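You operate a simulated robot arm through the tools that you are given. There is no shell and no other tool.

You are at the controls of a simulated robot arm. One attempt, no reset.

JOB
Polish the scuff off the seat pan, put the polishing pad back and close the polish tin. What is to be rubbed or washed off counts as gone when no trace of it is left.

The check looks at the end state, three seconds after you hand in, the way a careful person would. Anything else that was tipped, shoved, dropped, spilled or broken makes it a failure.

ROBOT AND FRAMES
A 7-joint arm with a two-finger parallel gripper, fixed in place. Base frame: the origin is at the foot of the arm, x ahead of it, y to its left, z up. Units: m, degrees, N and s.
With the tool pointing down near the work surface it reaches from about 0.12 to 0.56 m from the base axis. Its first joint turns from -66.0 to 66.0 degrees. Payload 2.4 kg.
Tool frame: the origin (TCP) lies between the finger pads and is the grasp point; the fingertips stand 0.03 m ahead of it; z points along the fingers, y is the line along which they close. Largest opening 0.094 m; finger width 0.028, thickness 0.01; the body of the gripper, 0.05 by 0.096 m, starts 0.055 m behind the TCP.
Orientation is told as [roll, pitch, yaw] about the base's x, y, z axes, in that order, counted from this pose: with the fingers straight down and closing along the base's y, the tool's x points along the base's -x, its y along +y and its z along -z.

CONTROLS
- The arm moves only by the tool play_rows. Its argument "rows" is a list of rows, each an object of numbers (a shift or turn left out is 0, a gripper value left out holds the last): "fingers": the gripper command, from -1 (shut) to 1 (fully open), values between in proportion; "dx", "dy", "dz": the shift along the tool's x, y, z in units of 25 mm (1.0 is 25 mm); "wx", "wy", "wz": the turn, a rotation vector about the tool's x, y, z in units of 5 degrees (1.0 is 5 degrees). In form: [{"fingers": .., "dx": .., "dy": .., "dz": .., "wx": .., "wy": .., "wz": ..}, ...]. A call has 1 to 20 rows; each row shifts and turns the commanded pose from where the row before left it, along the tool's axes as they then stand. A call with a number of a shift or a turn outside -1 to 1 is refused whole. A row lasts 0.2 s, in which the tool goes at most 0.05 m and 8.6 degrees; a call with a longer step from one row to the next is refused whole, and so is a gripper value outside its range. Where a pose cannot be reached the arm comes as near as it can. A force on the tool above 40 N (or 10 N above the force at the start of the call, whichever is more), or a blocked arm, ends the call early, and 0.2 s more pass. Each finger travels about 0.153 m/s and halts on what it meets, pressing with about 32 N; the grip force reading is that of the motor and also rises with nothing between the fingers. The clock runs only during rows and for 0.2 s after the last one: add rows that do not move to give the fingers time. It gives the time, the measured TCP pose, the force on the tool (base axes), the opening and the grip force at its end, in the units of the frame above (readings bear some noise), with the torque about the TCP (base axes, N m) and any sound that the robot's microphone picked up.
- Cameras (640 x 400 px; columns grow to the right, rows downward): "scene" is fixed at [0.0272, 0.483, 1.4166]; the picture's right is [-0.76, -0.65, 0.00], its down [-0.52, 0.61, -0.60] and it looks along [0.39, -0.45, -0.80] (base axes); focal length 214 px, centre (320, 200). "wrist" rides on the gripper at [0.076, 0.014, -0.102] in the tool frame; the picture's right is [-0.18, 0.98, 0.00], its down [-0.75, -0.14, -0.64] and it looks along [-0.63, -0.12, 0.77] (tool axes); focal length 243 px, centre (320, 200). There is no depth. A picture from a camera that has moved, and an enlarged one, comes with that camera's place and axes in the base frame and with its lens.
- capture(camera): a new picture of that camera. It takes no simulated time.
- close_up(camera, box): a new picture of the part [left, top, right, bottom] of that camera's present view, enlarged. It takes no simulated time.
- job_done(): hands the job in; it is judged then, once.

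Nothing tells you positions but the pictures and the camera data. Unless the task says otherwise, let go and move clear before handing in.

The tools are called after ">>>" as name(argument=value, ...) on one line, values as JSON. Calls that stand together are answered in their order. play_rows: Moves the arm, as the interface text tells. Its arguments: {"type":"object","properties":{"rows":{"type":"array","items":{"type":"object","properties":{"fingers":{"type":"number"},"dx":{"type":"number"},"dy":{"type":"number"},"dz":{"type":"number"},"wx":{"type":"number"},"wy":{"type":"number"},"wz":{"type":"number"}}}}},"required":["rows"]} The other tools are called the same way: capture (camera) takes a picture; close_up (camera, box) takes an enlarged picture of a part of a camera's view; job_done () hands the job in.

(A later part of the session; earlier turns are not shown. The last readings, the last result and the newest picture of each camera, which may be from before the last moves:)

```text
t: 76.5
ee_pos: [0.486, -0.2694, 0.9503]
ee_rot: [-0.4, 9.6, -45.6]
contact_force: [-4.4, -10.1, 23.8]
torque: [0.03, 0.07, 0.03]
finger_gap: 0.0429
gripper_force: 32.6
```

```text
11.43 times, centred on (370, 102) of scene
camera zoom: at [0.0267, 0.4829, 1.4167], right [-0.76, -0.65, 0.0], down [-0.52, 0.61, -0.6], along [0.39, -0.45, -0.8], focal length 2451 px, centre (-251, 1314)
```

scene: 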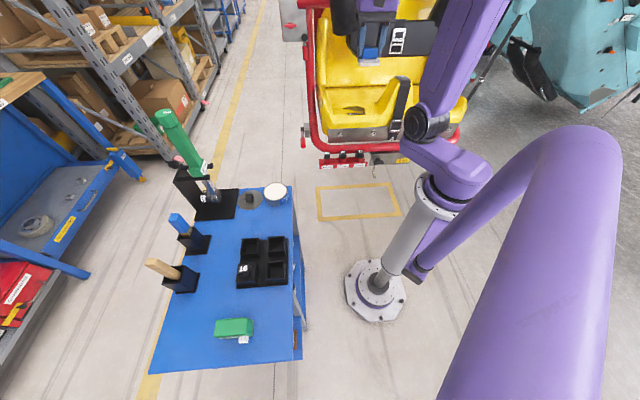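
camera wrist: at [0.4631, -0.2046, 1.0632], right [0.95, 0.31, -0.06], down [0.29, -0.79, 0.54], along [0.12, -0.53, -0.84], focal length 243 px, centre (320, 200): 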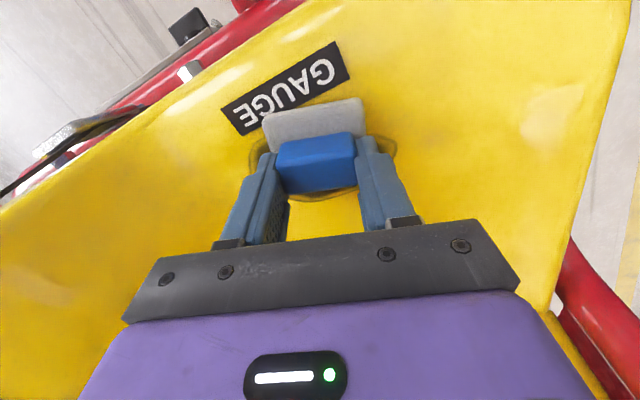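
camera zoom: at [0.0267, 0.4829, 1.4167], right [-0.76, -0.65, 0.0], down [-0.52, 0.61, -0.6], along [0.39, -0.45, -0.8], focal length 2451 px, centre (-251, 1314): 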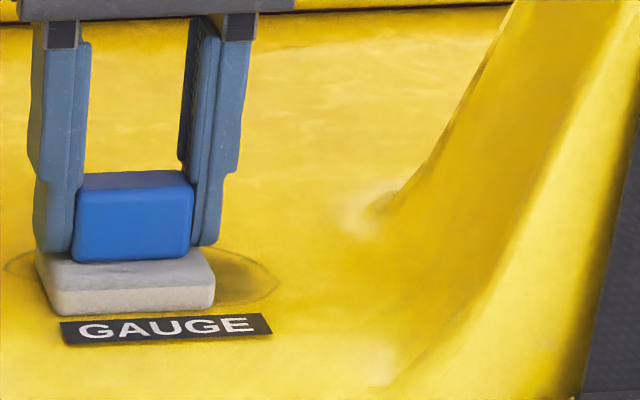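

The scuff is fading under the pad. I'll do several full-length strokes, staying within the force limit.

>>> play_rows(rows=[{"dy": 0.3}, {"dy": 0.3}, {"dy": -0.45}, {"dy": -0.45}, {"dy": -0.45}, {"dy": -0.45}, {"dy": 0.45}, {"dy": 0.45}, {"dy": 0.45}, {"dy": 0.45}, {"dy": -0.45}, {"dy": -0.45}, {"dy": -0.45}, {"dy": -0.45}, {"dy": 0.45}, {"dy": 0.45}, {"dy": 0.45}, {"dy": 0.45}, {"dy": 0}])

>>> close_up(camera="scene", box=[345, 85, 395, 120])

>>> close_up(camera="wrist", box=[180, 20, 440, 180])

```text
t: 80.5
ee_pos: [0.497, -0.2594, 0.9504]
ee_rot: [-0.4, 9.6, -45.6]
contact_force: [-3.7, -10.1, 19.6]
torque: [0.16, 0.1, 0.05]
finger_gap: 0.043
gripper_force: 32.5
```

```text
11.43 times, centred on (370, 102) of scene
camera zoom: at [0.0268, 0.4829, 1.4167], right [-0.76, -0.65, 0.0], down [-0.52, 0.61, -0.6], along [0.39, -0.45, -0.8], focal length 2451 px, centre (-251, 1314)
```

zoom: 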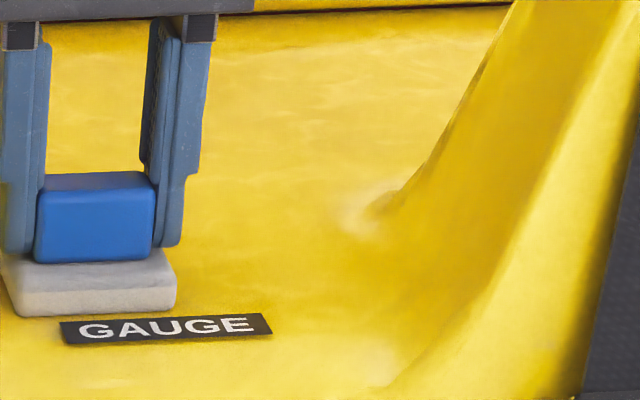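

```text
2.46 times, centred on (310, 100) of wrist
camera zoom: at [0.4654, -0.2077, 1.0635], right [0.83, 0.56, -0.04], down [0.5, -0.7, 0.51], along [0.26, -0.44, -0.86], focal length 597 px, centre (345, 446)
```

zoom: 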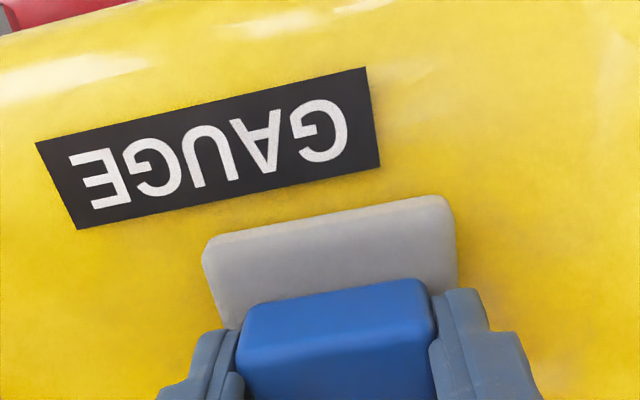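

That cleared most of it. I'll do a few more passes shifted slightly backward to catch the rear edge, then lift and inspect.

>>> play_rows(rows=[{"dx": -0.12}, {"dy": -0.45}, {"dy": -0.45}, {"dy": -0.45}, {"dy": -0.45}, {"dx": -0.12}, {"dy": 0.45}, {"dy": 0.45}, {"dy": 0.45}, {"dy": 0.45}, {"dy": -0.45}, {"dy": -0.45}, {"dy": -0.45}, {"dy": -0.45}, {"dy": 0.45}, {"dy": 0.45}, {"dy": 0.45}, {"dy": 0.45}, {"dy": 0}])

>>> play_rows(rows=[{"dx": 0.24}, {"dy": -0.45}, {"dy": -0.45}, {"dy": -0.45}, {"dy": -0.45}, {"dy": 0.45}, {"dy": 0.45}, {"dy": 0.45}, {"dy": 0.45}, {"dz": -0.2}, {"dz": -0.5}, {"dz": -0.8}, {"dz": -0.8}, {"dz": -0.8}, {"dz": 0}])

>>> close_up(camera="scene", box=[340, 85, 390, 120])

>>> capture(camera="wrist")

```text
t: 84.5
ee_pos: [0.5005, -0.2621, 0.95]
ee_rot: [-0.4, 9.8, -45.5]
contact_force: [0.6, -0.2, -0.8]
torque: [-0.03, 0.0, 0.03]
finger_gap: 0.0429
gripper_force: 32.2
```

```text
t: 87.7
ee_pos: [0.5073, -0.2681, 1.0261]
ee_rot: [-0.4, 9.7, -45.5]
contact_force: [-0.5, 0.1, -1.1]
torque: [0.04, -0.01, 0.01]
finger_gap: 0.0433
gripper_force: 32.0
```

```text
11.43 times, centred on (365, 102) of scene
camera zoom: at [0.0272, 0.483, 1.4166], right [-0.76, -0.65, 0.0], down [-0.52, 0.61, -0.6], along [0.39, -0.45, -0.8], focal length 2451 px, centre (-194, 1314)
```

zoom: 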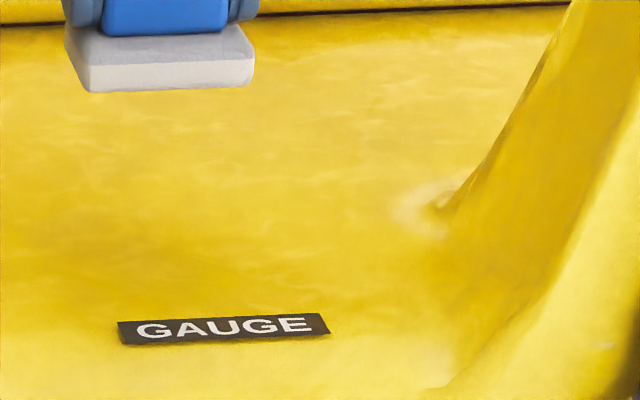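

```text
taken
camera wrist: at [0.4758, -0.2164, 1.1398], right [0.83, 0.56, -0.04], down [0.5, -0.7, 0.51], along [0.26, -0.44, -0.86], focal length 243 px, centre (320, 200)
```

wrist: 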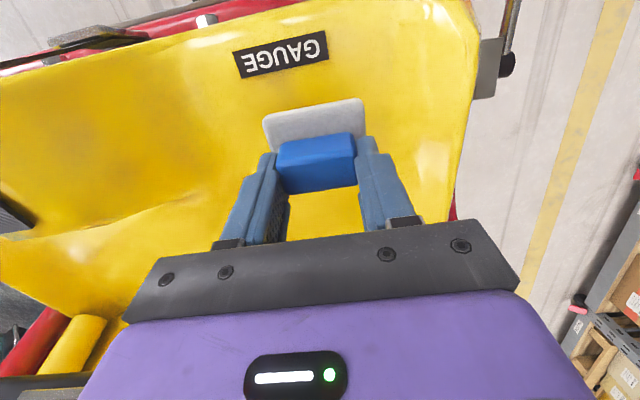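

From the scene camera the scuff looks gone. I'll level the tool and raise it so the wrist camera can inspect the spot closely.

>>> play_rows(rows=[{"dz": -0.6}, {"wy": -0.97, "wx": -0.04, "dz": -0.5}, {"wy": -0.97, "wx": -0.04, "dz": -0.5}, {"dz": -0.8, "dy": -0.4}, {"dz": -0.8, "dy": -0.4}, {"dz": -0.8, "dy": -0.4}, {"dz": -0.8}, {"dz": 0}])

>>> capture(camera="wrist")

>>> close_up(camera="wrist", box=[230, 20, 430, 130])

>>> close_up(camera="scene", box=[335, 90, 385, 120])

```text
t: 89.5
ee_pos: [0.4873, -0.2922, 1.1457]
ee_rot: [0.0, 0.0, -45.5]
contact_force: [0.2, -0.1, -0.7]
torque: [-0.02, 0.0, 0.02]
finger_gap: 0.0433
gripper_force: 32.0
```

```text
taken
camera wrist: at [0.4437, -0.2284, 1.2477], right [0.83, 0.56, 0.0], down [0.43, -0.64, 0.64], along [0.36, -0.53, -0.77], focal length 243 px, centre (320, 200)
```

wrist: 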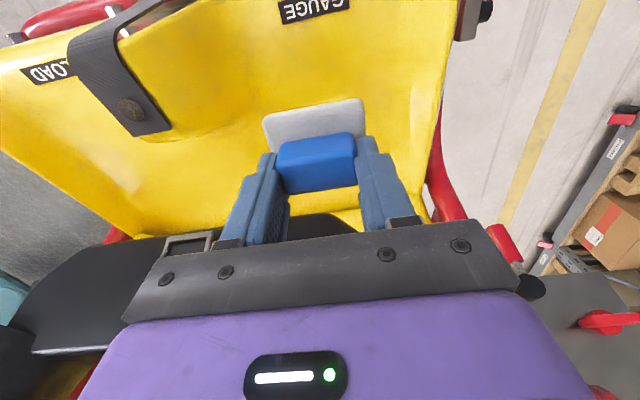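

```text
3.20 times, centred on (330, 75) of wrist
camera zoom: at [0.4437, -0.2284, 1.2477], right [0.83, 0.56, 0.0], down [0.43, -0.64, 0.64], along [0.36, -0.53, -0.77], focal length 776 px, centre (288, 600)
```

zoom: 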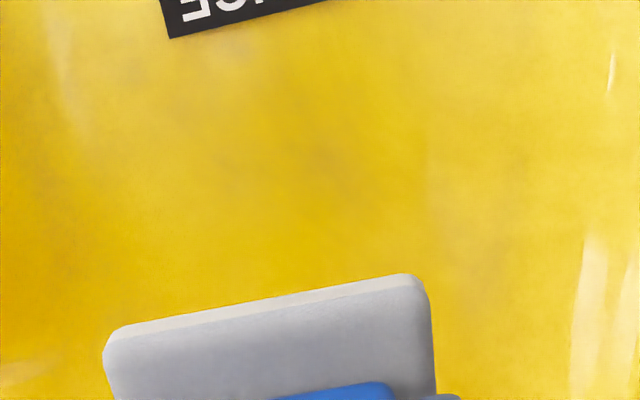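

```text
12.80 times, centred on (360, 105) of scene
camera zoom: at [0.0272, 0.483, 1.4166], right [-0.76, -0.65, 0.0], down [-0.52, 0.61, -0.6], along [0.39, -0.45, -0.8], focal length 2745 px, centre (-192, 1416)
```

zoom: 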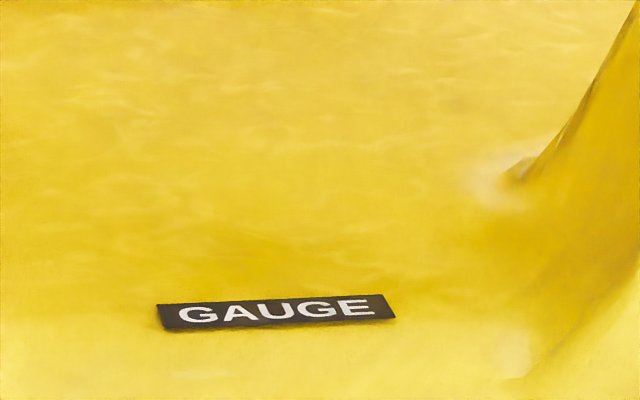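

>>> close_up(camera="wrist", box=[260, 20, 380, 100])

>>> close_up(camera="wrist", box=[120, 20, 280, 140])

>>> close_up(camera="scene", box=[342, 100, 372, 118])

```text
5.00 times, centred on (320, 60) of wrist
camera zoom: at [0.4437, -0.2284, 1.2477], right [0.83, 0.56, 0.0], down [0.43, -0.64, 0.64], along [0.36, -0.53, -0.77], focal length 1213 px, centre (320, 900)
```

zoom: 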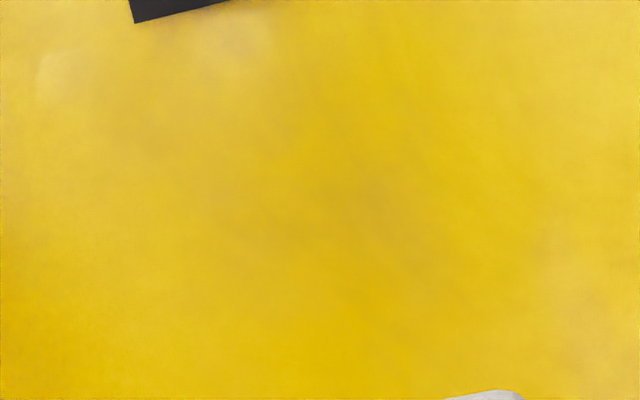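

```text
3.33 times, centred on (200, 80) of wrist
camera zoom: at [0.4437, -0.2284, 1.2477], right [0.83, 0.56, 0.0], down [0.43, -0.64, 0.64], along [0.36, -0.53, -0.77], focal length 809 px, centre (720, 600)
```

zoom: 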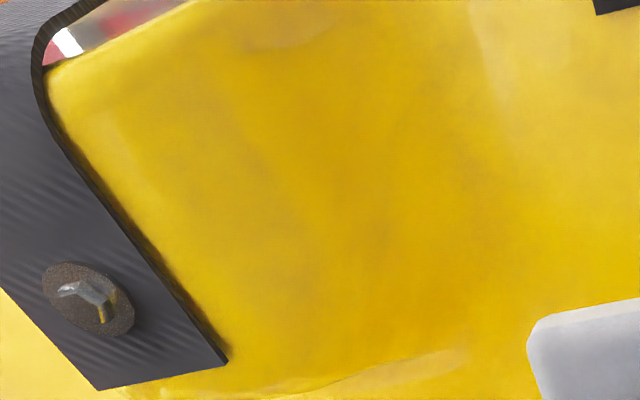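

```text
16.00 times, centred on (357, 109) of scene
camera zoom: at [0.0272, 0.483, 1.4166], right [-0.76, -0.65, 0.0], down [-0.52, 0.61, -0.6], along [0.39, -0.45, -0.8], focal length 3432 px, centre (-272, 1656)
```

zoom: 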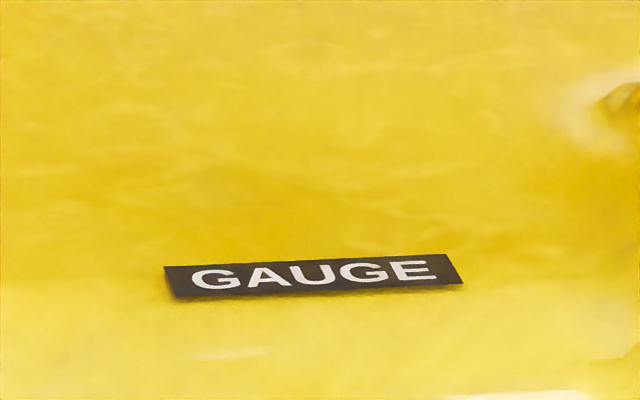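

It looks clean apart from very faint mottling that could just be the finish. The pad lost contact in the last passes, so I'll do a second full rub over the whole area to be certain.

>>> play_rows(rows=[{"wy": 0.97, "wx": 0.04}, {"wy": 0.97, "wx": 0.04}, {"dx": -0.2, "dy": 0.2, "dz": 0.6}, {"dx": -0.2, "dy": 0.2, "dz": 0.9}, {"dx": -0.19, "dy": 0.2, "dz": 0.9}, {"dz": 0.9}, {"dz": 0.9}, {"dz": 0.9}, {"dz": 0.8}, {"dz": 0.7}, {"dz": 0.5}, {"dz": 0.4}, {"dz": 0}, {"dz": 0}])

>>> close_up(camera="scene", box=[340, 85, 390, 120])

```text
t: 92.5
ee_pos: [0.4869, -0.2717, 0.959]
ee_rot: [-0.4, 9.8, -45.5]
contact_force: [0.8, -0.8, -0.6]
torque: [0.02, 0.0, 0.02]
finger_gap: 0.0431
gripper_force: 32.6
```

```text
11.43 times, centred on (365, 102) of scene
camera zoom: at [0.0272, 0.483, 1.4166], right [-0.76, -0.65, 0.0], down [-0.52, 0.61, -0.6], along [0.39, -0.45, -0.8], focal length 2451 px, centre (-194, 1314)
```

zoom: 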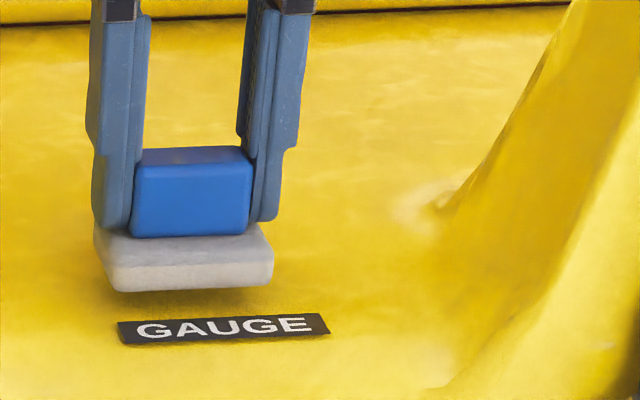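

>>> play_rows(rows=[{"dz": 0.1}, {"dz": 0.1}, {"dz": 0.06}, {"dz": 0}])

>>> play_rows(rows=[{"dz": 0.04}, {"dz": 0.03}, {"dz": 0}])

```text
t: 93.5
ee_pos: [0.4864, -0.2696, 0.9515]
ee_rot: [-0.4, 9.7, -45.5]
contact_force: [-1.0, 0.2, -0.7]
torque: [-0.01, 0.01, -0.02]
finger_gap: 0.0432
gripper_force: 31.8
```

```text
t: 94.3
ee_pos: [0.4865, -0.2702, 0.95]
ee_rot: [-0.3, 9.7, -45.5]
contact_force: [-0.3, 0.3, -0.5]
torque: [-0.01, -0.01, 0.03]
finger_gap: 0.0432
gripper_force: 32.4
```

>>> play_rows(rows=[{"dz": 0.03}, {"dz": 0.02}, {"dz": 0}])

>>> play_rows(rows=[{"dz": 0.03}, {"dz": 0}])

```text
t: 95.1
ee_pos: [0.4852, -0.2707, 0.95]
ee_rot: [-0.3, 9.4, -45.5]
contact_force: [0.8, -1.7, 20.4]
torque: [0.42, 0.36, -0.01]
finger_gap: 0.043
gripper_force: 31.7
```

```text
t: 95.7
ee_pos: [0.4862, -0.2712, 0.9495]
ee_rot: [-0.3, 9.3, -45.4]
contact_force: [2.8, -1.1, 35.7]
torque: [0.62, 0.39, -0.03]
finger_gap: 0.043
gripper_force: 31.6
```

Contact is firm and centred laterally but a bit front-heavy. I'll ease off, add half a degree of pitch and run the strokes.

>>> play_rows(rows=[{"dz": -0.04, "wy": 0.1}, {"dz": 0}, {"dy": 0.3}, {"dy": 0.3}, {"dy": -0.45}, {"dy": -0.45}, {"dy": -0.45}, {"dy": -0.45}, {"dy": 0.45}, {"dy": 0.45}, {"dy": 0.45}, {"dy": 0.45}, {"dy": 0}])

>>> play_rows(rows=[{"dx": -0.12}, {"dy": -0.45}, {"dy": -0.45}, {"dy": -0.45}, {"dy": -0.45}, {"dy": 0.45}, {"dy": 0.45}, {"dy": 0.45}, {"dy": 0.45}, {"dy": 0}])

```text
t: 98.5
ee_pos: [0.4962, -0.2597, 0.9507]
ee_rot: [-0.4, 10.1, -45.5]
contact_force: [-3.4, -9.0, 22.2]
torque: [-0.23, -0.16, -0.11]
finger_gap: 0.0428
gripper_force: 32.1
```

```text
t: 100.7
ee_pos: [0.4983, -0.2625, 0.9503]
ee_rot: [-0.2, 10.0, -45.6]
contact_force: [-4.6, -12.2, 28.7]
torque: [-0.12, 0.13, -0.01]
finger_gap: 0.0433
gripper_force: 31.5
```

>>> play_rows(rows=[{"dx": -0.14}, {"dy": -0.45}, {"dy": -0.45}, {"dy": -0.45}, {"dy": -0.45}, {"dy": -0.2}, {"dy": 0.45}, {"dy": 0.45}, {"dy": 0.45}, {"dy": 0.45}, {"dy": 0.3}, {"dy": 0}])

>>> play_rows(rows=[{"dx": 0.2}, {"dy": -0.45}, {"dy": -0.45}, {"dy": -0.45}, {"dy": -0.45}, {"dy": -0.2}, {"dy": 0.45}, {"dy": 0.45}, {"dy": 0.45}, {"dy": 0.45}, {"dy": 0.2}, {"dy": 0}])

```text
t: 103.3
ee_pos: [0.5019, -0.2624, 0.9484]
ee_rot: [-0.3, 10.1, -45.5]
contact_force: [-3.6, -11.0, 25.5]
torque: [-0.13, -0.05, -0.03]
finger_gap: 0.043
gripper_force: 32.3
```

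```text
t: 105.9
ee_pos: [0.4993, -0.2585, 0.9505]
ee_rot: [-0.3, 10.2, -45.6]
contact_force: [-4.1, -9.8, 25.6]
torque: [-0.03, 0.06, -0.03]
finger_gap: 0.0434
gripper_force: 32.4
```

>>> play_rows(rows=[{"dx": 0.1}, {"dy": -0.45}, {"dy": -0.45}, {"dy": -0.45}, {"dy": -0.45}, {"dy": -0.2}, {"dy": 0.45}, {"dy": 0.45}, {"dy": 0.45}, {"dy": 0.45}, {"dy": -0.45}, {"dy": -0.45}, {"dy": -0.45}, {"dy": 0.3}, {"dy": 0}])

>>> play_rows(rows=[{"dz": -0.2}, {"dz": -0.5}, {"dz": -0.8}, {"dz": -0.8}, {"wy": -0.98, "wx": -0.04, "dz": -0.8}, {"wy": -1, "wx": -0.04, "dz": -0.8}, {"dz": -0.9}, {"dz": -0.9}, {"dz": -0.9}, {"dz": -0.9}, {"dz": 0}])

>>> capture(camera="wrist")

>>> close_up(camera="wrist", box=[220, 0, 400, 110])

>>> close_up(camera="scene", box=[342, 100, 372, 118])

```text
t: 109.1
ee_pos: [0.4732, -0.2805, 0.9503]
ee_rot: [-0.6, 10.1, -45.7]
contact_force: [-7.3, -11.1, 27.0]
torque: [0.07, -0.1, -0.02]
finger_gap: 0.0429
gripper_force: 32.1
```

```text
t: 111.5
ee_pos: [0.4847, -0.2871, 1.1356]
ee_rot: [0.0, 0.3, -45.5]
contact_force: [-0.2, 1.1, -0.9]
torque: [-0.03, -0.02, 0.0]
finger_gap: 0.0428
gripper_force: 32.2
```

```text
taken
camera wrist: at [0.4428, -0.2244, 1.2384], right [0.83, 0.56, 0.0], down [0.43, -0.64, 0.64], along [0.36, -0.53, -0.77], focal length 243 px, centre (320, 200)
```

wrist: 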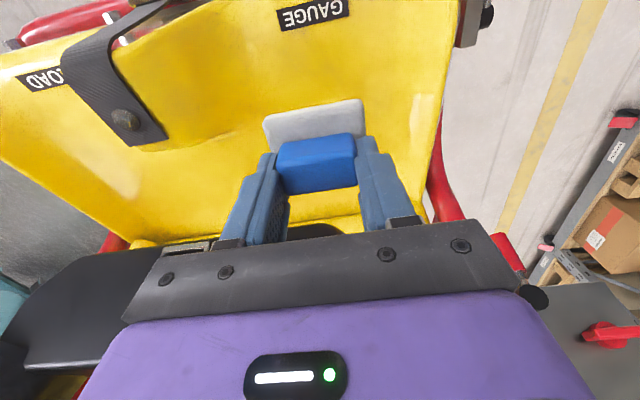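

```text
3.56 times, centred on (310, 55) of wrist
camera zoom: at [0.4428, -0.2244, 1.2384], right [0.83, 0.56, 0.0], down [0.43, -0.64, 0.64], along [0.36, -0.53, -0.77], focal length 863 px, centre (356, 716)
```

zoom: 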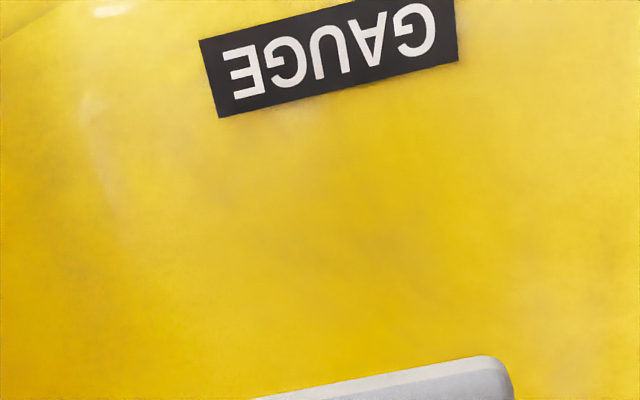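

```text
16.00 times, centred on (357, 109) of scene
camera zoom: at [0.0272, 0.483, 1.4166], right [-0.76, -0.65, 0.0], down [-0.52, 0.61, -0.6], along [0.39, -0.45, -0.8], focal length 3432 px, centre (-272, 1656)
```

zoom: 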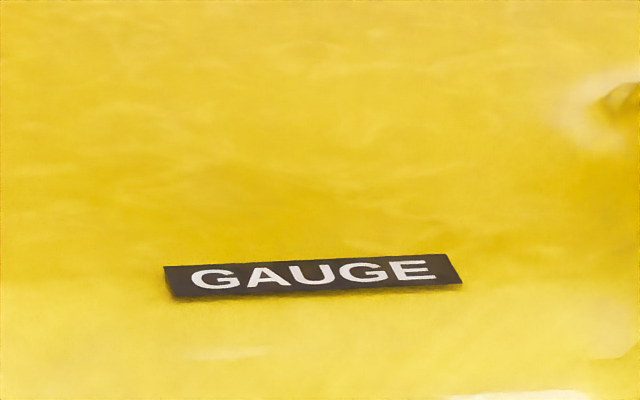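

The view is unchanged from before the second rub, so the remaining mottling is just the seat's finish and the scuff is gone. I'll carry the pad back toward its spot on the bench along the same high path.

>>> play_rows(rows=[{"dz": -0.8}, {"dz": -0.9}, {"dz": -0.9}, {"dx": 0.5, "dy": 0.2}, {"dx": 0.9, "dy": 0.42}, {"dx": 0.9, "dy": 0.42}, {"dx": 0.9, "dy": 0.42}, {"dx": 0.9, "dy": 0.42}, {"dx": 0.9, "dy": 0.42}, {"dx": 0.9, "dy": 0.42}, {"dx": 0.9, "dy": 0.42}, {"dx": 0.9, "dy": 0.42}, {"dx": 0.9, "dy": 0.42}, {"dx": 0.54, "dy": 0.25}, {"dz": 0}])

>>> play_rows(rows=[{"dx": 0.5, "dy": 0.4, "wz": 0.2}, {"dx": 0.9, "dy": 0.74}, {"dx": 0.9, "dy": 0.74}, {"dx": 0.9, "dy": 0.74}, {"dx": 0.9, "dy": 0.74}, {"dx": 0.9, "dy": 0.74}, {"dx": 0.9, "dy": 0.74}, {"dx": 0.9, "dy": 0.74}, {"dx": 0.9, "dy": 0.74}, {"dx": 0.9, "dy": 0.74}, {"dx": 0.9, "dy": 0.74}, {"dx": 0.9, "dy": 0.74}, {"dx": 0.5, "dy": 0.4}, {"dz": 0}, {"dz": 0}])

>>> capture(camera="scene")

>>> capture(camera="wrist")

```text
t: 114.7
ee_pos: [0.402, -0.0528, 1.2022]
ee_rot: [0.0, 0.3, -45.5]
contact_force: [0.0, 0.3, -0.8]
torque: [0.03, -0.02, -0.01]
finger_gap: 0.0428
gripper_force: 31.7
```

```text
t: 117.9
ee_pos: [0.3784, 0.2983, 1.2044]
ee_rot: [-0.1, 0.2, -46.5]
contact_force: [-0.8, -0.4, -1.9]
torque: [-0.02, -0.02, -0.03]
finger_gap: 0.043
gripper_force: 31.7
```

```text
taken
```

scene: 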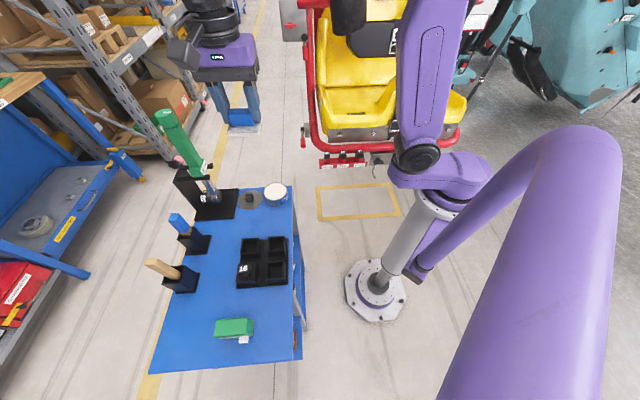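

```text
taken
camera wrist: at [0.3355, 0.3633, 1.3069], right [0.84, 0.54, 0.0], down [0.42, -0.65, 0.64], along [0.35, -0.54, -0.77], focal length 243 px, centre (320, 200)
```

wrist: 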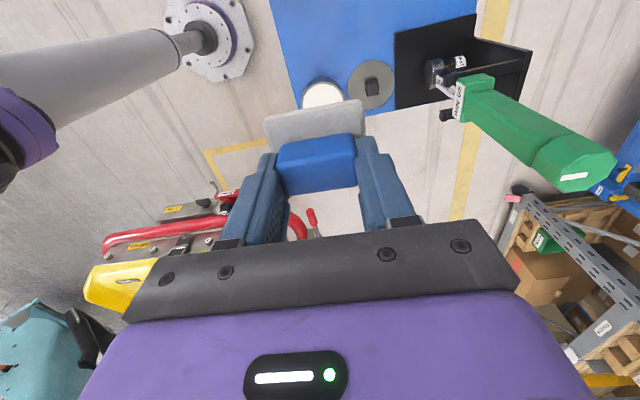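

The pad is now above the bench. Its original spot corresponds to TCP ≈ (0.369, 0.329), so I'll go above it and descend.

>>> play_rows(rows=[{"dx": 0.55, "dy": 0.3, "wy": -0.06}, {"dx": 0.55, "dy": 0.29}, {"dz": 0.6}, {"dz": 1}, {"dz": 1}, {"dz": 1}, {"dz": 1}, {"dz": 1}, {"dz": 1}, {"dz": 1}, {"dz": 1}, {"dz": 0.9}, {"dz": 0.7}, {"dz": 0.5}, {"dz": 0}, {"dz": 0}])

>>> close_up(camera="scene", box=[236, 176, 300, 236])

>>> capture(camera="wrist")

```text
t: 121.3
ee_pos: [0.3681, 0.3294, 0.9359]
ee_rot: [-0.1, 0.0, -46.6]
contact_force: [0.2, 0.8, -0.1]
torque: [0.0, -0.01, 0.0]
finger_gap: 0.043
gripper_force: 32.4
```

```text
6.67 times, centred on (268, 206) of scene
camera zoom: at [0.0272, 0.483, 1.4166], right [-0.76, -0.65, 0.0], down [-0.52, 0.61, -0.6], along [0.39, -0.45, -0.8], focal length 1430 px, centre (667, 160)
```

zoom: 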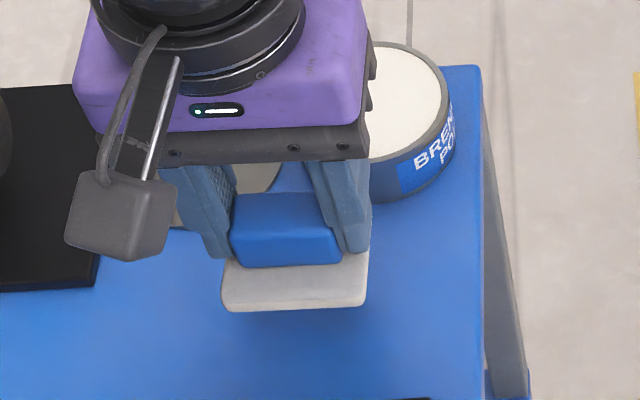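

```text
taken
camera wrist: at [0.3255, 0.3946, 1.0375], right [0.84, 0.54, 0.0], down [0.42, -0.64, 0.64], along [0.35, -0.54, -0.77], focal length 243 px, centre (320, 200)
```

wrist: 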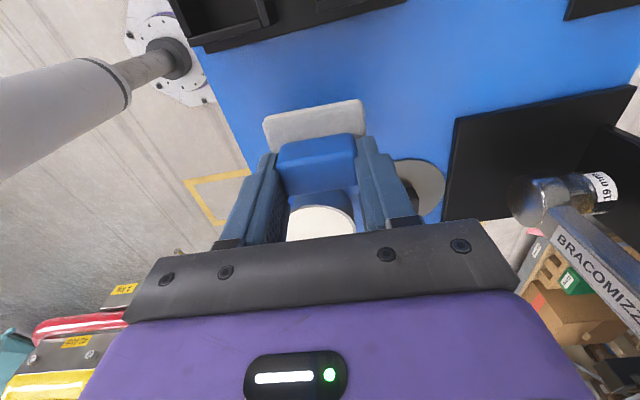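

>>> play_rows(rows=[{"dz": 0.4}, {"dz": 0.4}, {"dz": 0.3}, {"dz": 0.2}, {"dz": 0.08}, {"dz": 0}])

>>> play_rows(rows=[{"dz": 0.04}, {"dz": 0.04}, {"dz": 0}])

>>> close_up(camera="scene", box=[236, 176, 300, 236])

```text
t: 122.7
ee_pos: [0.3681, 0.3304, 0.9002]
ee_rot: [0.1, 0.0, -46.5]
contact_force: [0.7, -0.1, -1.2]
torque: [0.02, 0.01, -0.03]
finger_gap: 0.0426
gripper_force: 32.1
```

```text
t: 123.5
ee_pos: [0.3674, 0.329, 0.8993]
ee_rot: [0.0, 0.0, -46.4]
contact_force: [0.3, -0.3, -1.2]
torque: [0.0, -0.01, -0.01]
finger_gap: 0.043
gripper_force: 32.0
```

```text
6.67 times, centred on (268, 206) of scene
camera zoom: at [0.0272, 0.483, 1.4166], right [-0.76, -0.65, 0.0], down [-0.52, 0.61, -0.6], along [0.39, -0.45, -0.8], focal length 1430 px, centre (667, 160)
```

zoom: 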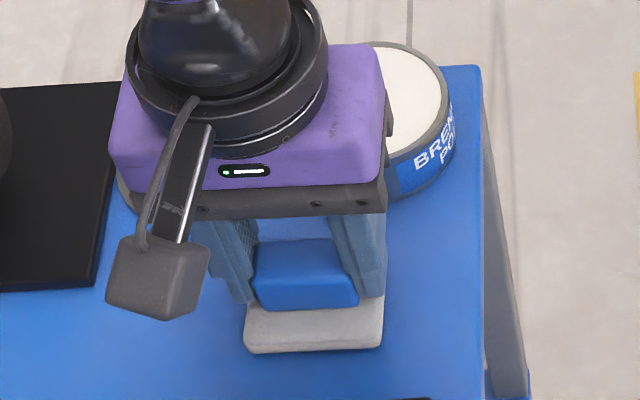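

This matches the original position in the picture. I'll lower the last millimetres until contact, then release.

>>> play_rows(rows=[{"dz": 0.04}, {"dz": 0.03}, {"dz": 0}])

>>> play_rows(rows=[{"dz": 0.02}, {"dz": 0.02}, {"dz": 0}])

```text
t: 124.3
ee_pos: [0.368, 0.3288, 0.897]
ee_rot: [-0.1, 0.1, -46.5]
contact_force: [0.9, 0.6, -1.1]
torque: [-0.01, 0.02, -0.01]
finger_gap: 0.0429
gripper_force: 31.9
```

```text
t: 125.1
ee_pos: [0.3676, 0.3296, 0.8957]
ee_rot: [0.0, 0.1, -46.6]
contact_force: [-0.6, -0.7, -0.8]
torque: [0.0, 0.0, -0.01]
finger_gap: 0.0429
gripper_force: 31.5
```

>>> play_rows(rows=[{"dz": 0.03}, {"dz": 0.02}, {"dz": 0}])

>>> play_rows(rows=[{"dz": 0.02}, {"dz": 0.02}, {"dz": 0}])

```text
t: 125.9
ee_pos: [0.3681, 0.3281, 0.8952]
ee_rot: [0.1, 0.0, -46.5]
contact_force: [0.1, 0.3, -0.2]
torque: [0.01, 0.02, -0.01]
finger_gap: 0.0431
gripper_force: 31.9
```

```text
t: 126.7
ee_pos: [0.3683, 0.3287, 0.8951]
ee_rot: [0.2, 0.0, -46.4]
contact_force: [-2.9, -5.8, 25.8]
torque: [-0.28, 0.36, 0.03]
finger_gap: 0.0429
gripper_force: 32.5
```

Seated on the bench. I'll ease off the pressure, open the fingers and rise straight up.

>>> play_rows(rows=[{"dz": -0.03}, {"dz": 0}, {"fingers": 0.0}, {"fingers": 0.3}, {"fingers": 0.3}, {"dz": -0.3}, {"dz": -0.5}, {"dz": -0.8}, {"dz": -1}, {"dz": -1}, {"dz": -1}, {"dz": 0}])

>>> close_up(camera="scene", box=[236, 176, 300, 236])

>>> capture(camera="wrist")

```text
t: 129.3
ee_pos: [0.369, 0.3285, 1.0116]
ee_rot: [0.0, 0.0, -46.5]
contact_force: [0.6, 0.0, -0.4]
torque: [0.01, -0.01, 0.05]
finger_gap: 0.0612
gripper_force: 0.0
```

```text
6.67 times, centred on (268, 206) of scene
camera zoom: at [0.0272, 0.483, 1.4166], right [-0.76, -0.65, 0.0], down [-0.52, 0.61, -0.6], along [0.39, -0.45, -0.8], focal length 1430 px, centre (667, 160)
```

zoom: 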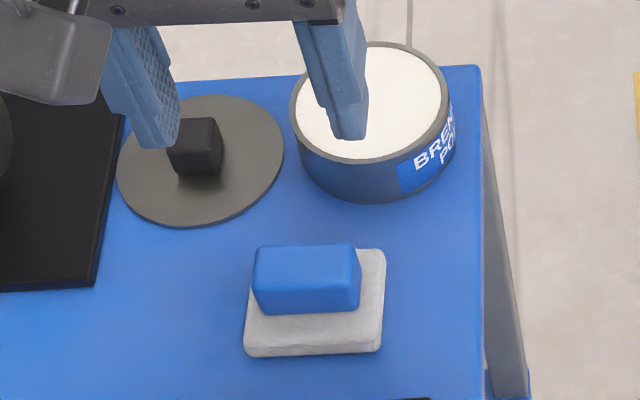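

```text
taken
camera wrist: at [0.3251, 0.392, 1.1123], right [0.84, 0.54, 0.0], down [0.42, -0.64, 0.64], along [0.35, -0.54, -0.77], focal length 243 px, centre (320, 200)
```

wrist: 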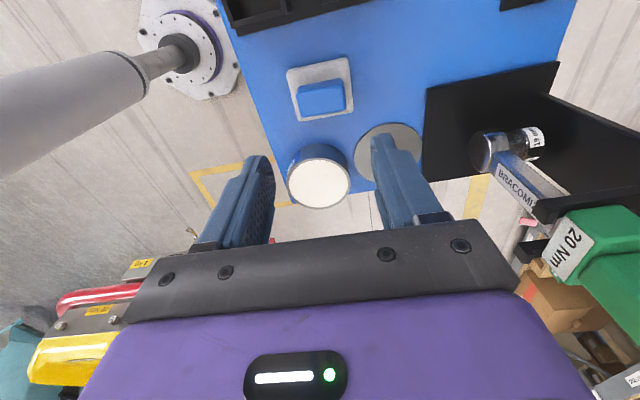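

The pad is back in its original spot. Next is the lid at about (0.474, 0.314). The torque wrench stands close to it, so I'll turn the gripper about 90° so its narrow side faces the wrench, doing this at height and away from it.

>>> play_rows(rows=[{"dz": -1}, {"dz": -1}, {"dz": -1}, {"dz": -1}, {"dz": 0}])

>>> play_rows(rows=[{"wz": -1}, {"wz": -1}, {"wz": -1}, {"wz": -1}, {"wz": -1}, {"wz": -1}, {"wz": -1}, {"wz": -1}, {"wz": -1}, {"wz": -1}, {"wz": -1}, {"wz": -1}, {"wz": -1}, {"wz": -1}, {"wz": -1}, {"wz": -1}, {"wz": -1}, {"wz": -1}, {"wz": 0}, {"wz": 0}])

>>> capture(camera="wrist")

>>> capture(camera="scene")

```text
t: 130.5
ee_pos: [0.3674, 0.328, 1.112]
ee_rot: [0.1, 0.0, -46.4]
contact_force: [-0.5, -0.4, 1.0]
torque: [-0.07, 0.01, 0.03]
finger_gap: 0.0611
gripper_force: 0.1
```

```text
t: 134.7
ee_pos: [0.3676, 0.3282, 1.1095]
ee_rot: [0.1, 0.0, 43.6]
contact_force: [0.4, 0.5, -0.3]
torque: [0.01, -0.02, 0.02]
finger_gap: 0.0609
gripper_force: 0.1
```

```text
taken
camera wrist: at [0.3023, 0.2866, 1.212], right [-0.54, 0.84, 0.0], down [0.64, 0.42, 0.64], along [0.54, 0.35, -0.77], focal length 243 px, centre (320, 200)
```

wrist: 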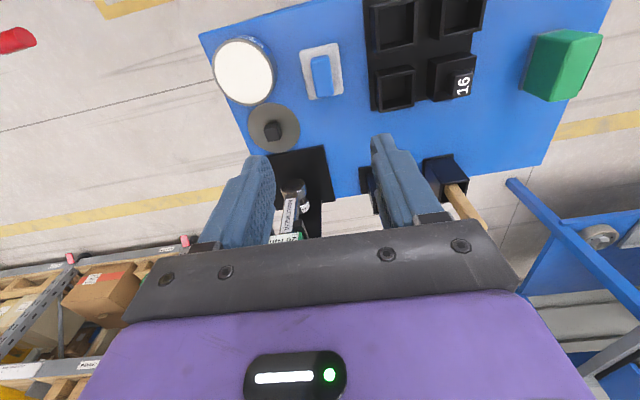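

```text
taken
```

scene: 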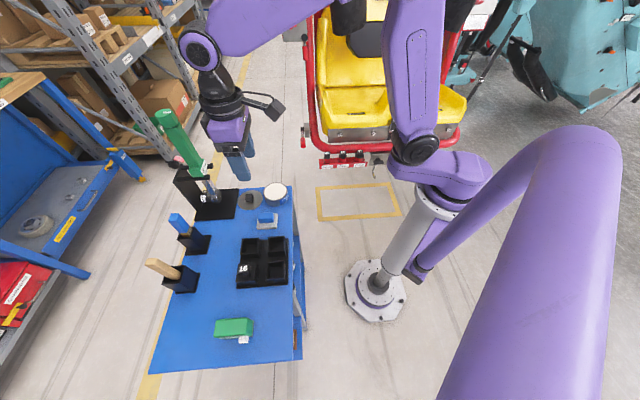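

>>> close_up(camera="wrist", box=[190, 20, 350, 160])

>>> close_up(camera="wrist", box=[220, 100, 380, 260])

>>> close_up(camera="scene", box=[160, 100, 300, 210])

```text
2.86 times, centred on (270, 90) of wrist
camera zoom: at [0.3023, 0.2866, 1.212], right [-0.54, 0.84, 0.0], down [0.64, 0.42, 0.64], along [0.54, 0.35, -0.77], focal length 693 px, centre (463, 514)
```

zoom: 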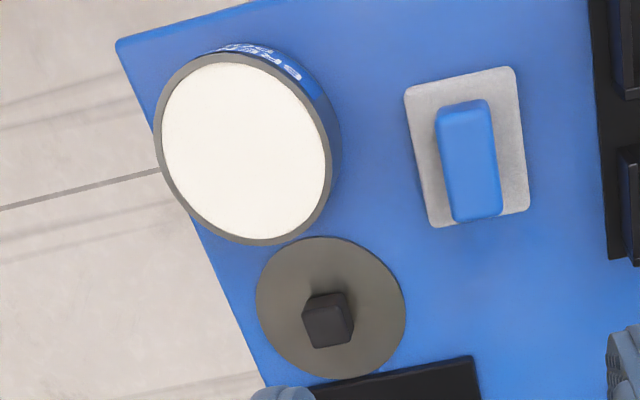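

```text
2.50 times, centred on (300, 180) of wrist
camera zoom: at [0.3023, 0.2866, 1.212], right [-0.54, 0.84, 0.0], down [0.64, 0.42, 0.64], along [0.54, 0.35, -0.77], focal length 606 px, centre (370, 250)
```

zoom: 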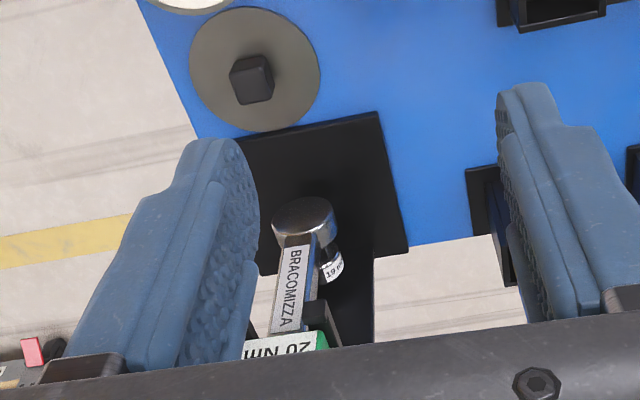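

```text
3.64 times, centred on (230, 155) of scene
camera zoom: at [0.0272, 0.483, 1.4166], right [-0.76, -0.65, 0.0], down [-0.52, 0.61, -0.6], along [0.39, -0.45, -0.8], focal length 780 px, centre (647, 364)
```

zoom: 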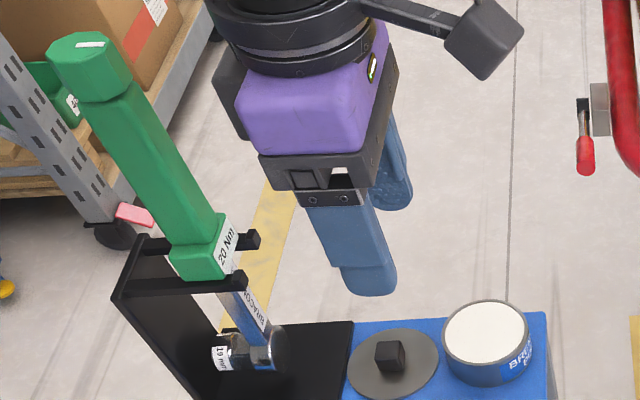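

The lid's knob is roughly aligned with the tool axes, with its top at z≈0.87 and centre about (0.472, 0.313). The wrench is about 6 cm clear of where the gripper will be. I'll move above the lid at height.

>>> play_rows(rows=[{"dx": -0.5, "dy": -0.6}, {"dx": -0.7, "dy": -0.9}, {"dx": -0.7, "dy": -0.92}, {"dx": -0.7, "dy": -0.92}, {"dz": 0}, {"dz": 0}])

>>> capture(camera="wrist")

>>> close_up(camera="scene", box=[160, 80, 300, 210])

```text
t: 136.1
ee_pos: [0.4723, 0.3136, 1.1088]
ee_rot: [0.0, 0.0, 43.5]
contact_force: [-0.2, -0.8, -0.5]
torque: [0.0, 0.0, 0.03]
finger_gap: 0.061
gripper_force: 0.0
```

```text
taken
camera wrist: at [0.406, 0.2721, 1.2116], right [-0.54, 0.84, 0.0], down [0.64, 0.42, 0.64], along [0.54, 0.35, -0.77], focal length 243 px, centre (320, 200)
```

wrist: 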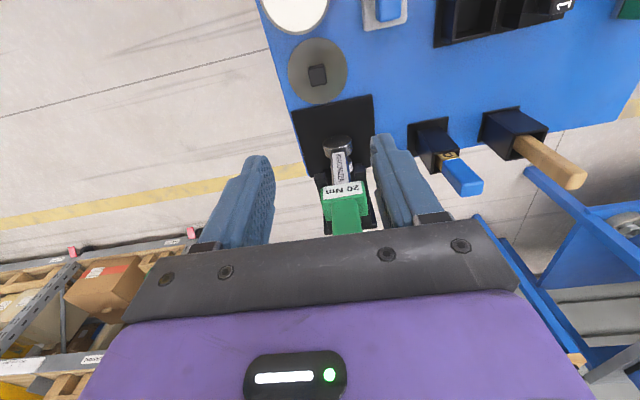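

```text
3.08 times, centred on (230, 145) of scene
camera zoom: at [0.0272, 0.483, 1.4166], right [-0.76, -0.65, 0.0], down [-0.52, 0.61, -0.6], along [0.39, -0.45, -0.8], focal length 660 px, centre (597, 369)
```

zoom: 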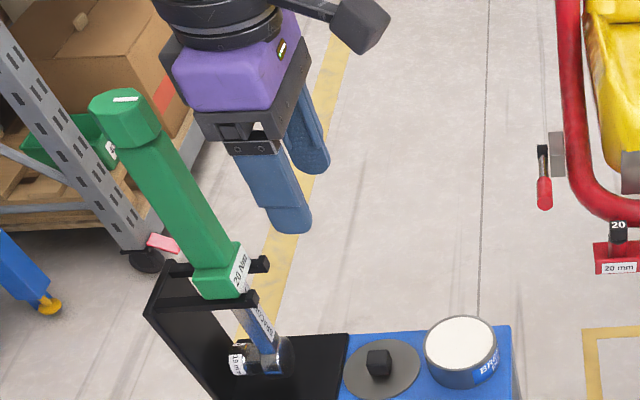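

>>> close_up(camera="wrist", box=[260, 0, 400, 130])

```text
3.08 times, centred on (330, 65) of wrist
camera zoom: at [0.406, 0.2721, 1.2116], right [-0.54, 0.84, 0.0], down [0.64, 0.42, 0.64], along [0.54, 0.35, -0.77], focal length 746 px, centre (289, 615)
```

zoom: 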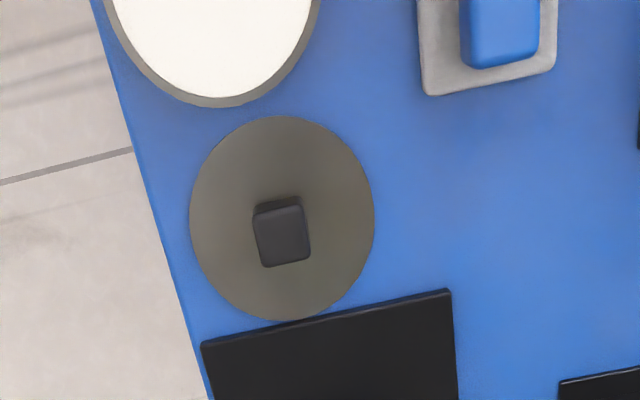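

Centred within about 3 mm, and the knob is square to the fingers. I'll make a small correction and descend partway.

>>> play_rows(rows=[{"dx": -0.08, "dy": -0.1, "fingers": 0.1}, {"dz": 0.6}, {"dz": 1}, {"dz": 1}, {"dz": 1}, {"dz": 1}, {"dz": 0.9}, {"dz": 0.7}, {"dz": 0}, {"dz": 0}])

>>> close_up(camera="scene", box=[190, 110, 310, 220])

>>> capture(camera="wrist")

```text
t: 138.3
ee_pos: [0.4765, 0.3124, 0.9554]
ee_rot: [-0.1, 0.1, 43.5]
contact_force: [0.3, -1.2, -0.9]
torque: [0.01, -0.02, -0.03]
finger_gap: 0.0515
gripper_force: 0.0
```

```text
3.64 times, centred on (250, 165) of scene
camera zoom: at [0.0272, 0.483, 1.4166], right [-0.76, -0.65, 0.0], down [-0.52, 0.61, -0.6], along [0.39, -0.45, -0.8], focal length 780 px, centre (574, 327)
```

zoom: 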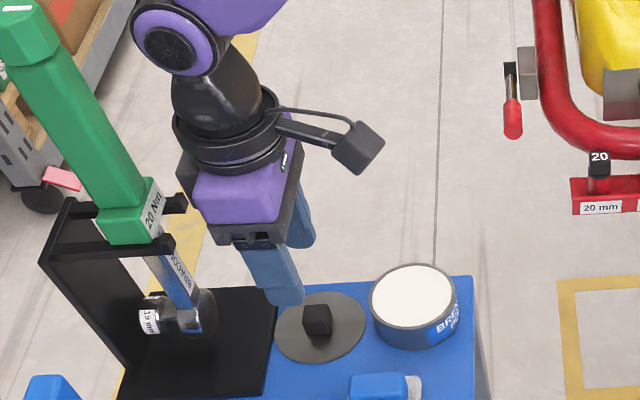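

```text
taken
camera wrist: at [0.4115, 0.2701, 1.0564], right [-0.54, 0.84, 0.0], down [0.64, 0.42, 0.64], along [0.54, 0.35, -0.77], focal length 243 px, centre (320, 200)
```

wrist: 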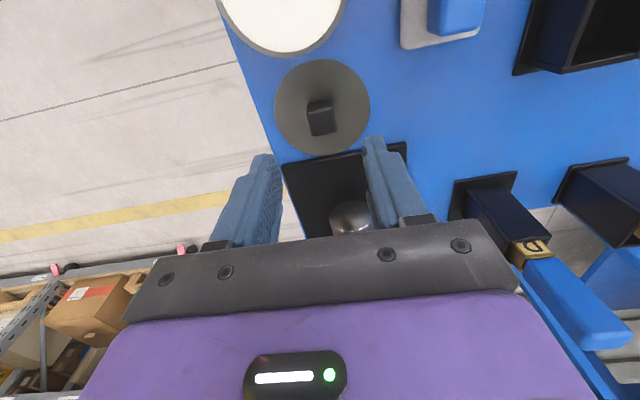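

Clearance to the wrench stand is fine. I'll continue down toward the knob.

>>> play_rows(rows=[{"dz": 0.6}, {"dz": 0.6}, {"dz": 0.5}, {"dz": 0.3}, {"dz": 0}, {"dz": 0}])

>>> close_up(camera="wrist", box=[220, 60, 420, 220])

>>> close_up(camera="scene", box=[200, 130, 300, 220])

```text
t: 139.7
ee_pos: [0.4766, 0.3128, 0.9045]
ee_rot: [0.0, 0.0, 43.4]
contact_force: [-0.2, -0.8, -0.6]
torque: [-0.02, 0.0, -0.01]
finger_gap: 0.0519
gripper_force: 0.0
```

```text
2.50 times, centred on (320, 140) of wrist
camera zoom: at [0.4107, 0.2705, 1.0073], right [-0.54, 0.84, 0.0], down [0.64, 0.42, 0.64], along [0.54, 0.35, -0.77], focal length 606 px, centre (320, 350)
```

zoom: 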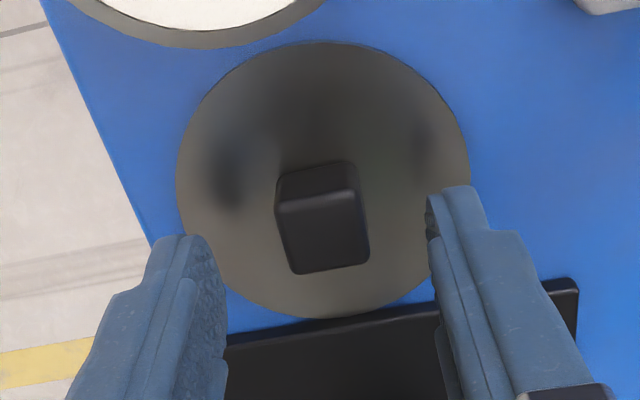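

```text
4.44 times, centred on (250, 175) of scene
camera zoom: at [0.0272, 0.483, 1.4166], right [-0.76, -0.65, 0.0], down [-0.52, 0.61, -0.6], along [0.39, -0.45, -0.8], focal length 953 px, centre (631, 311)
```

zoom: 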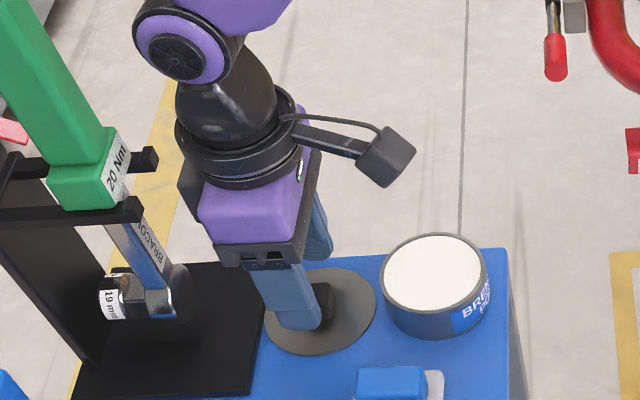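

The knob is centred between the fingers. I'll go down to z≈0.887, with the fingertips just above the lid plate, and close gently.

>>> play_rows(rows=[{"dz": 0.3}, {"dz": 0.25}, {"dz": 0.12}, {"dz": 0}])

>>> close_up(camera="wrist", box=[220, 60, 420, 220])

>>> close_up(camera="scene", box=[230, 165, 280, 205])

```text
t: 140.7
ee_pos: [0.476, 0.3131, 0.8882]
ee_rot: [0.1, 0.0, 43.6]
contact_force: [-0.3, -0.2, 0.5]
torque: [0.01, 0.0, -0.01]
finger_gap: 0.0514
gripper_force: 0.1
```

```text
2.50 times, centred on (320, 140) of wrist
camera zoom: at [0.4101, 0.2709, 0.99], right [-0.54, 0.84, 0.0], down [0.64, 0.42, 0.64], along [0.54, 0.35, -0.77], focal length 606 px, centre (320, 350)
```

zoom: 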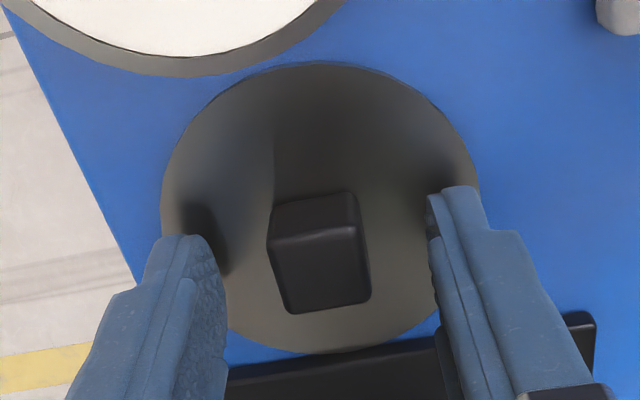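

```text
10.00 times, centred on (255, 185) of scene
camera zoom: at [0.0272, 0.483, 1.4166], right [-0.76, -0.65, 0.0], down [-0.52, 0.61, -0.6], along [0.39, -0.45, -0.8], focal length 2145 px, centre (970, 350)
```

zoom: 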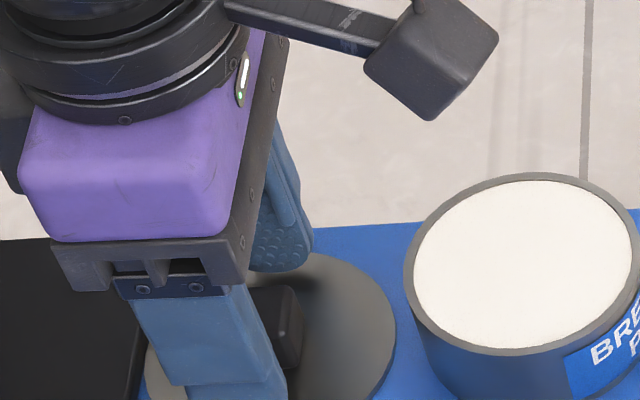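

>>> play_rows(rows=[{"dz": 0.04, "fingers": 0.0}, {"fingers": -0.2}, {"fingers": -0.4}, {"fingers": -0.6}, {"fingers": -1}, {"fingers": -1}, {"fingers": -1}])

>>> close_up(camera="wrist", box=[220, 60, 420, 220])

>>> close_up(camera="scene", box=[230, 165, 280, 205])

```text
t: 142.3
ee_pos: [0.4763, 0.3129, 0.8881]
ee_rot: [0.1, 0.1, 43.4]
contact_force: [-1.1, -0.5, 0.1]
torque: [-0.03, -0.02, 0.01]
finger_gap: 0.0209
gripper_force: 31.7
```

```text
2.50 times, centred on (320, 140) of wrist
camera zoom: at [0.4103, 0.2707, 0.9888], right [-0.54, 0.84, 0.0], down [0.64, 0.42, 0.64], along [0.54, 0.35, -0.77], focal length 606 px, centre (320, 350)
```

zoom: 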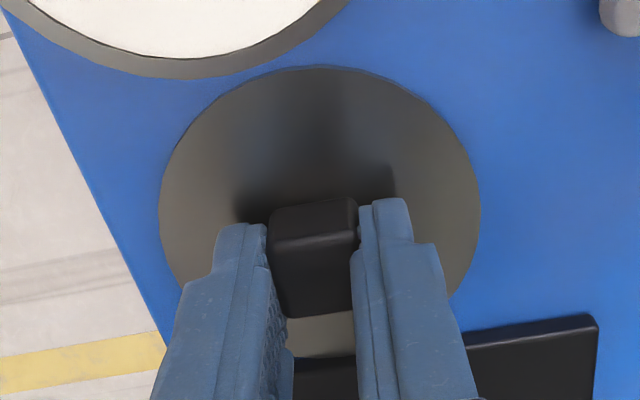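

```text
10.00 times, centred on (255, 185) of scene
camera zoom: at [0.0272, 0.483, 1.4166], right [-0.76, -0.65, 0.0], down [-0.52, 0.61, -0.6], along [0.39, -0.45, -0.8], focal length 2145 px, centre (970, 350)
```

zoom: 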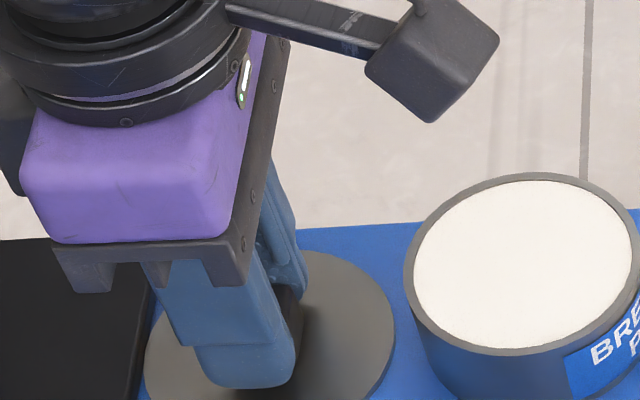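

Gripped at 20.9 mm. The pad slipped with a shallow pinch, so I'll reopen slightly and go about 1–2 mm deeper before closing.

>>> play_rows(rows=[{"fingers": -0.3}, {"fingers": -0.3}, {"dz": 0.04}, {"dz": 0.04}, {"dz": 0}])

>>> play_rows(rows=[{"dz": 0.03}, {"dz": 0}])

```text
t: 143.5
ee_pos: [0.4758, 0.3127, 0.8843]
ee_rot: [0.1, 0.0, 43.5]
contact_force: [-1.0, -0.3, -0.4]
torque: [0.02, -0.05, 0.02]
finger_gap: 0.033
gripper_force: 0.0
```

```text
t: 144.1
ee_pos: [0.4759, 0.312, 0.8831]
ee_rot: [-0.1, 0.1, 43.5]
contact_force: [-0.1, 0.0, -0.2]
torque: [0.0, 0.0, -0.01]
finger_gap: 0.0329
gripper_force: 0.1
```

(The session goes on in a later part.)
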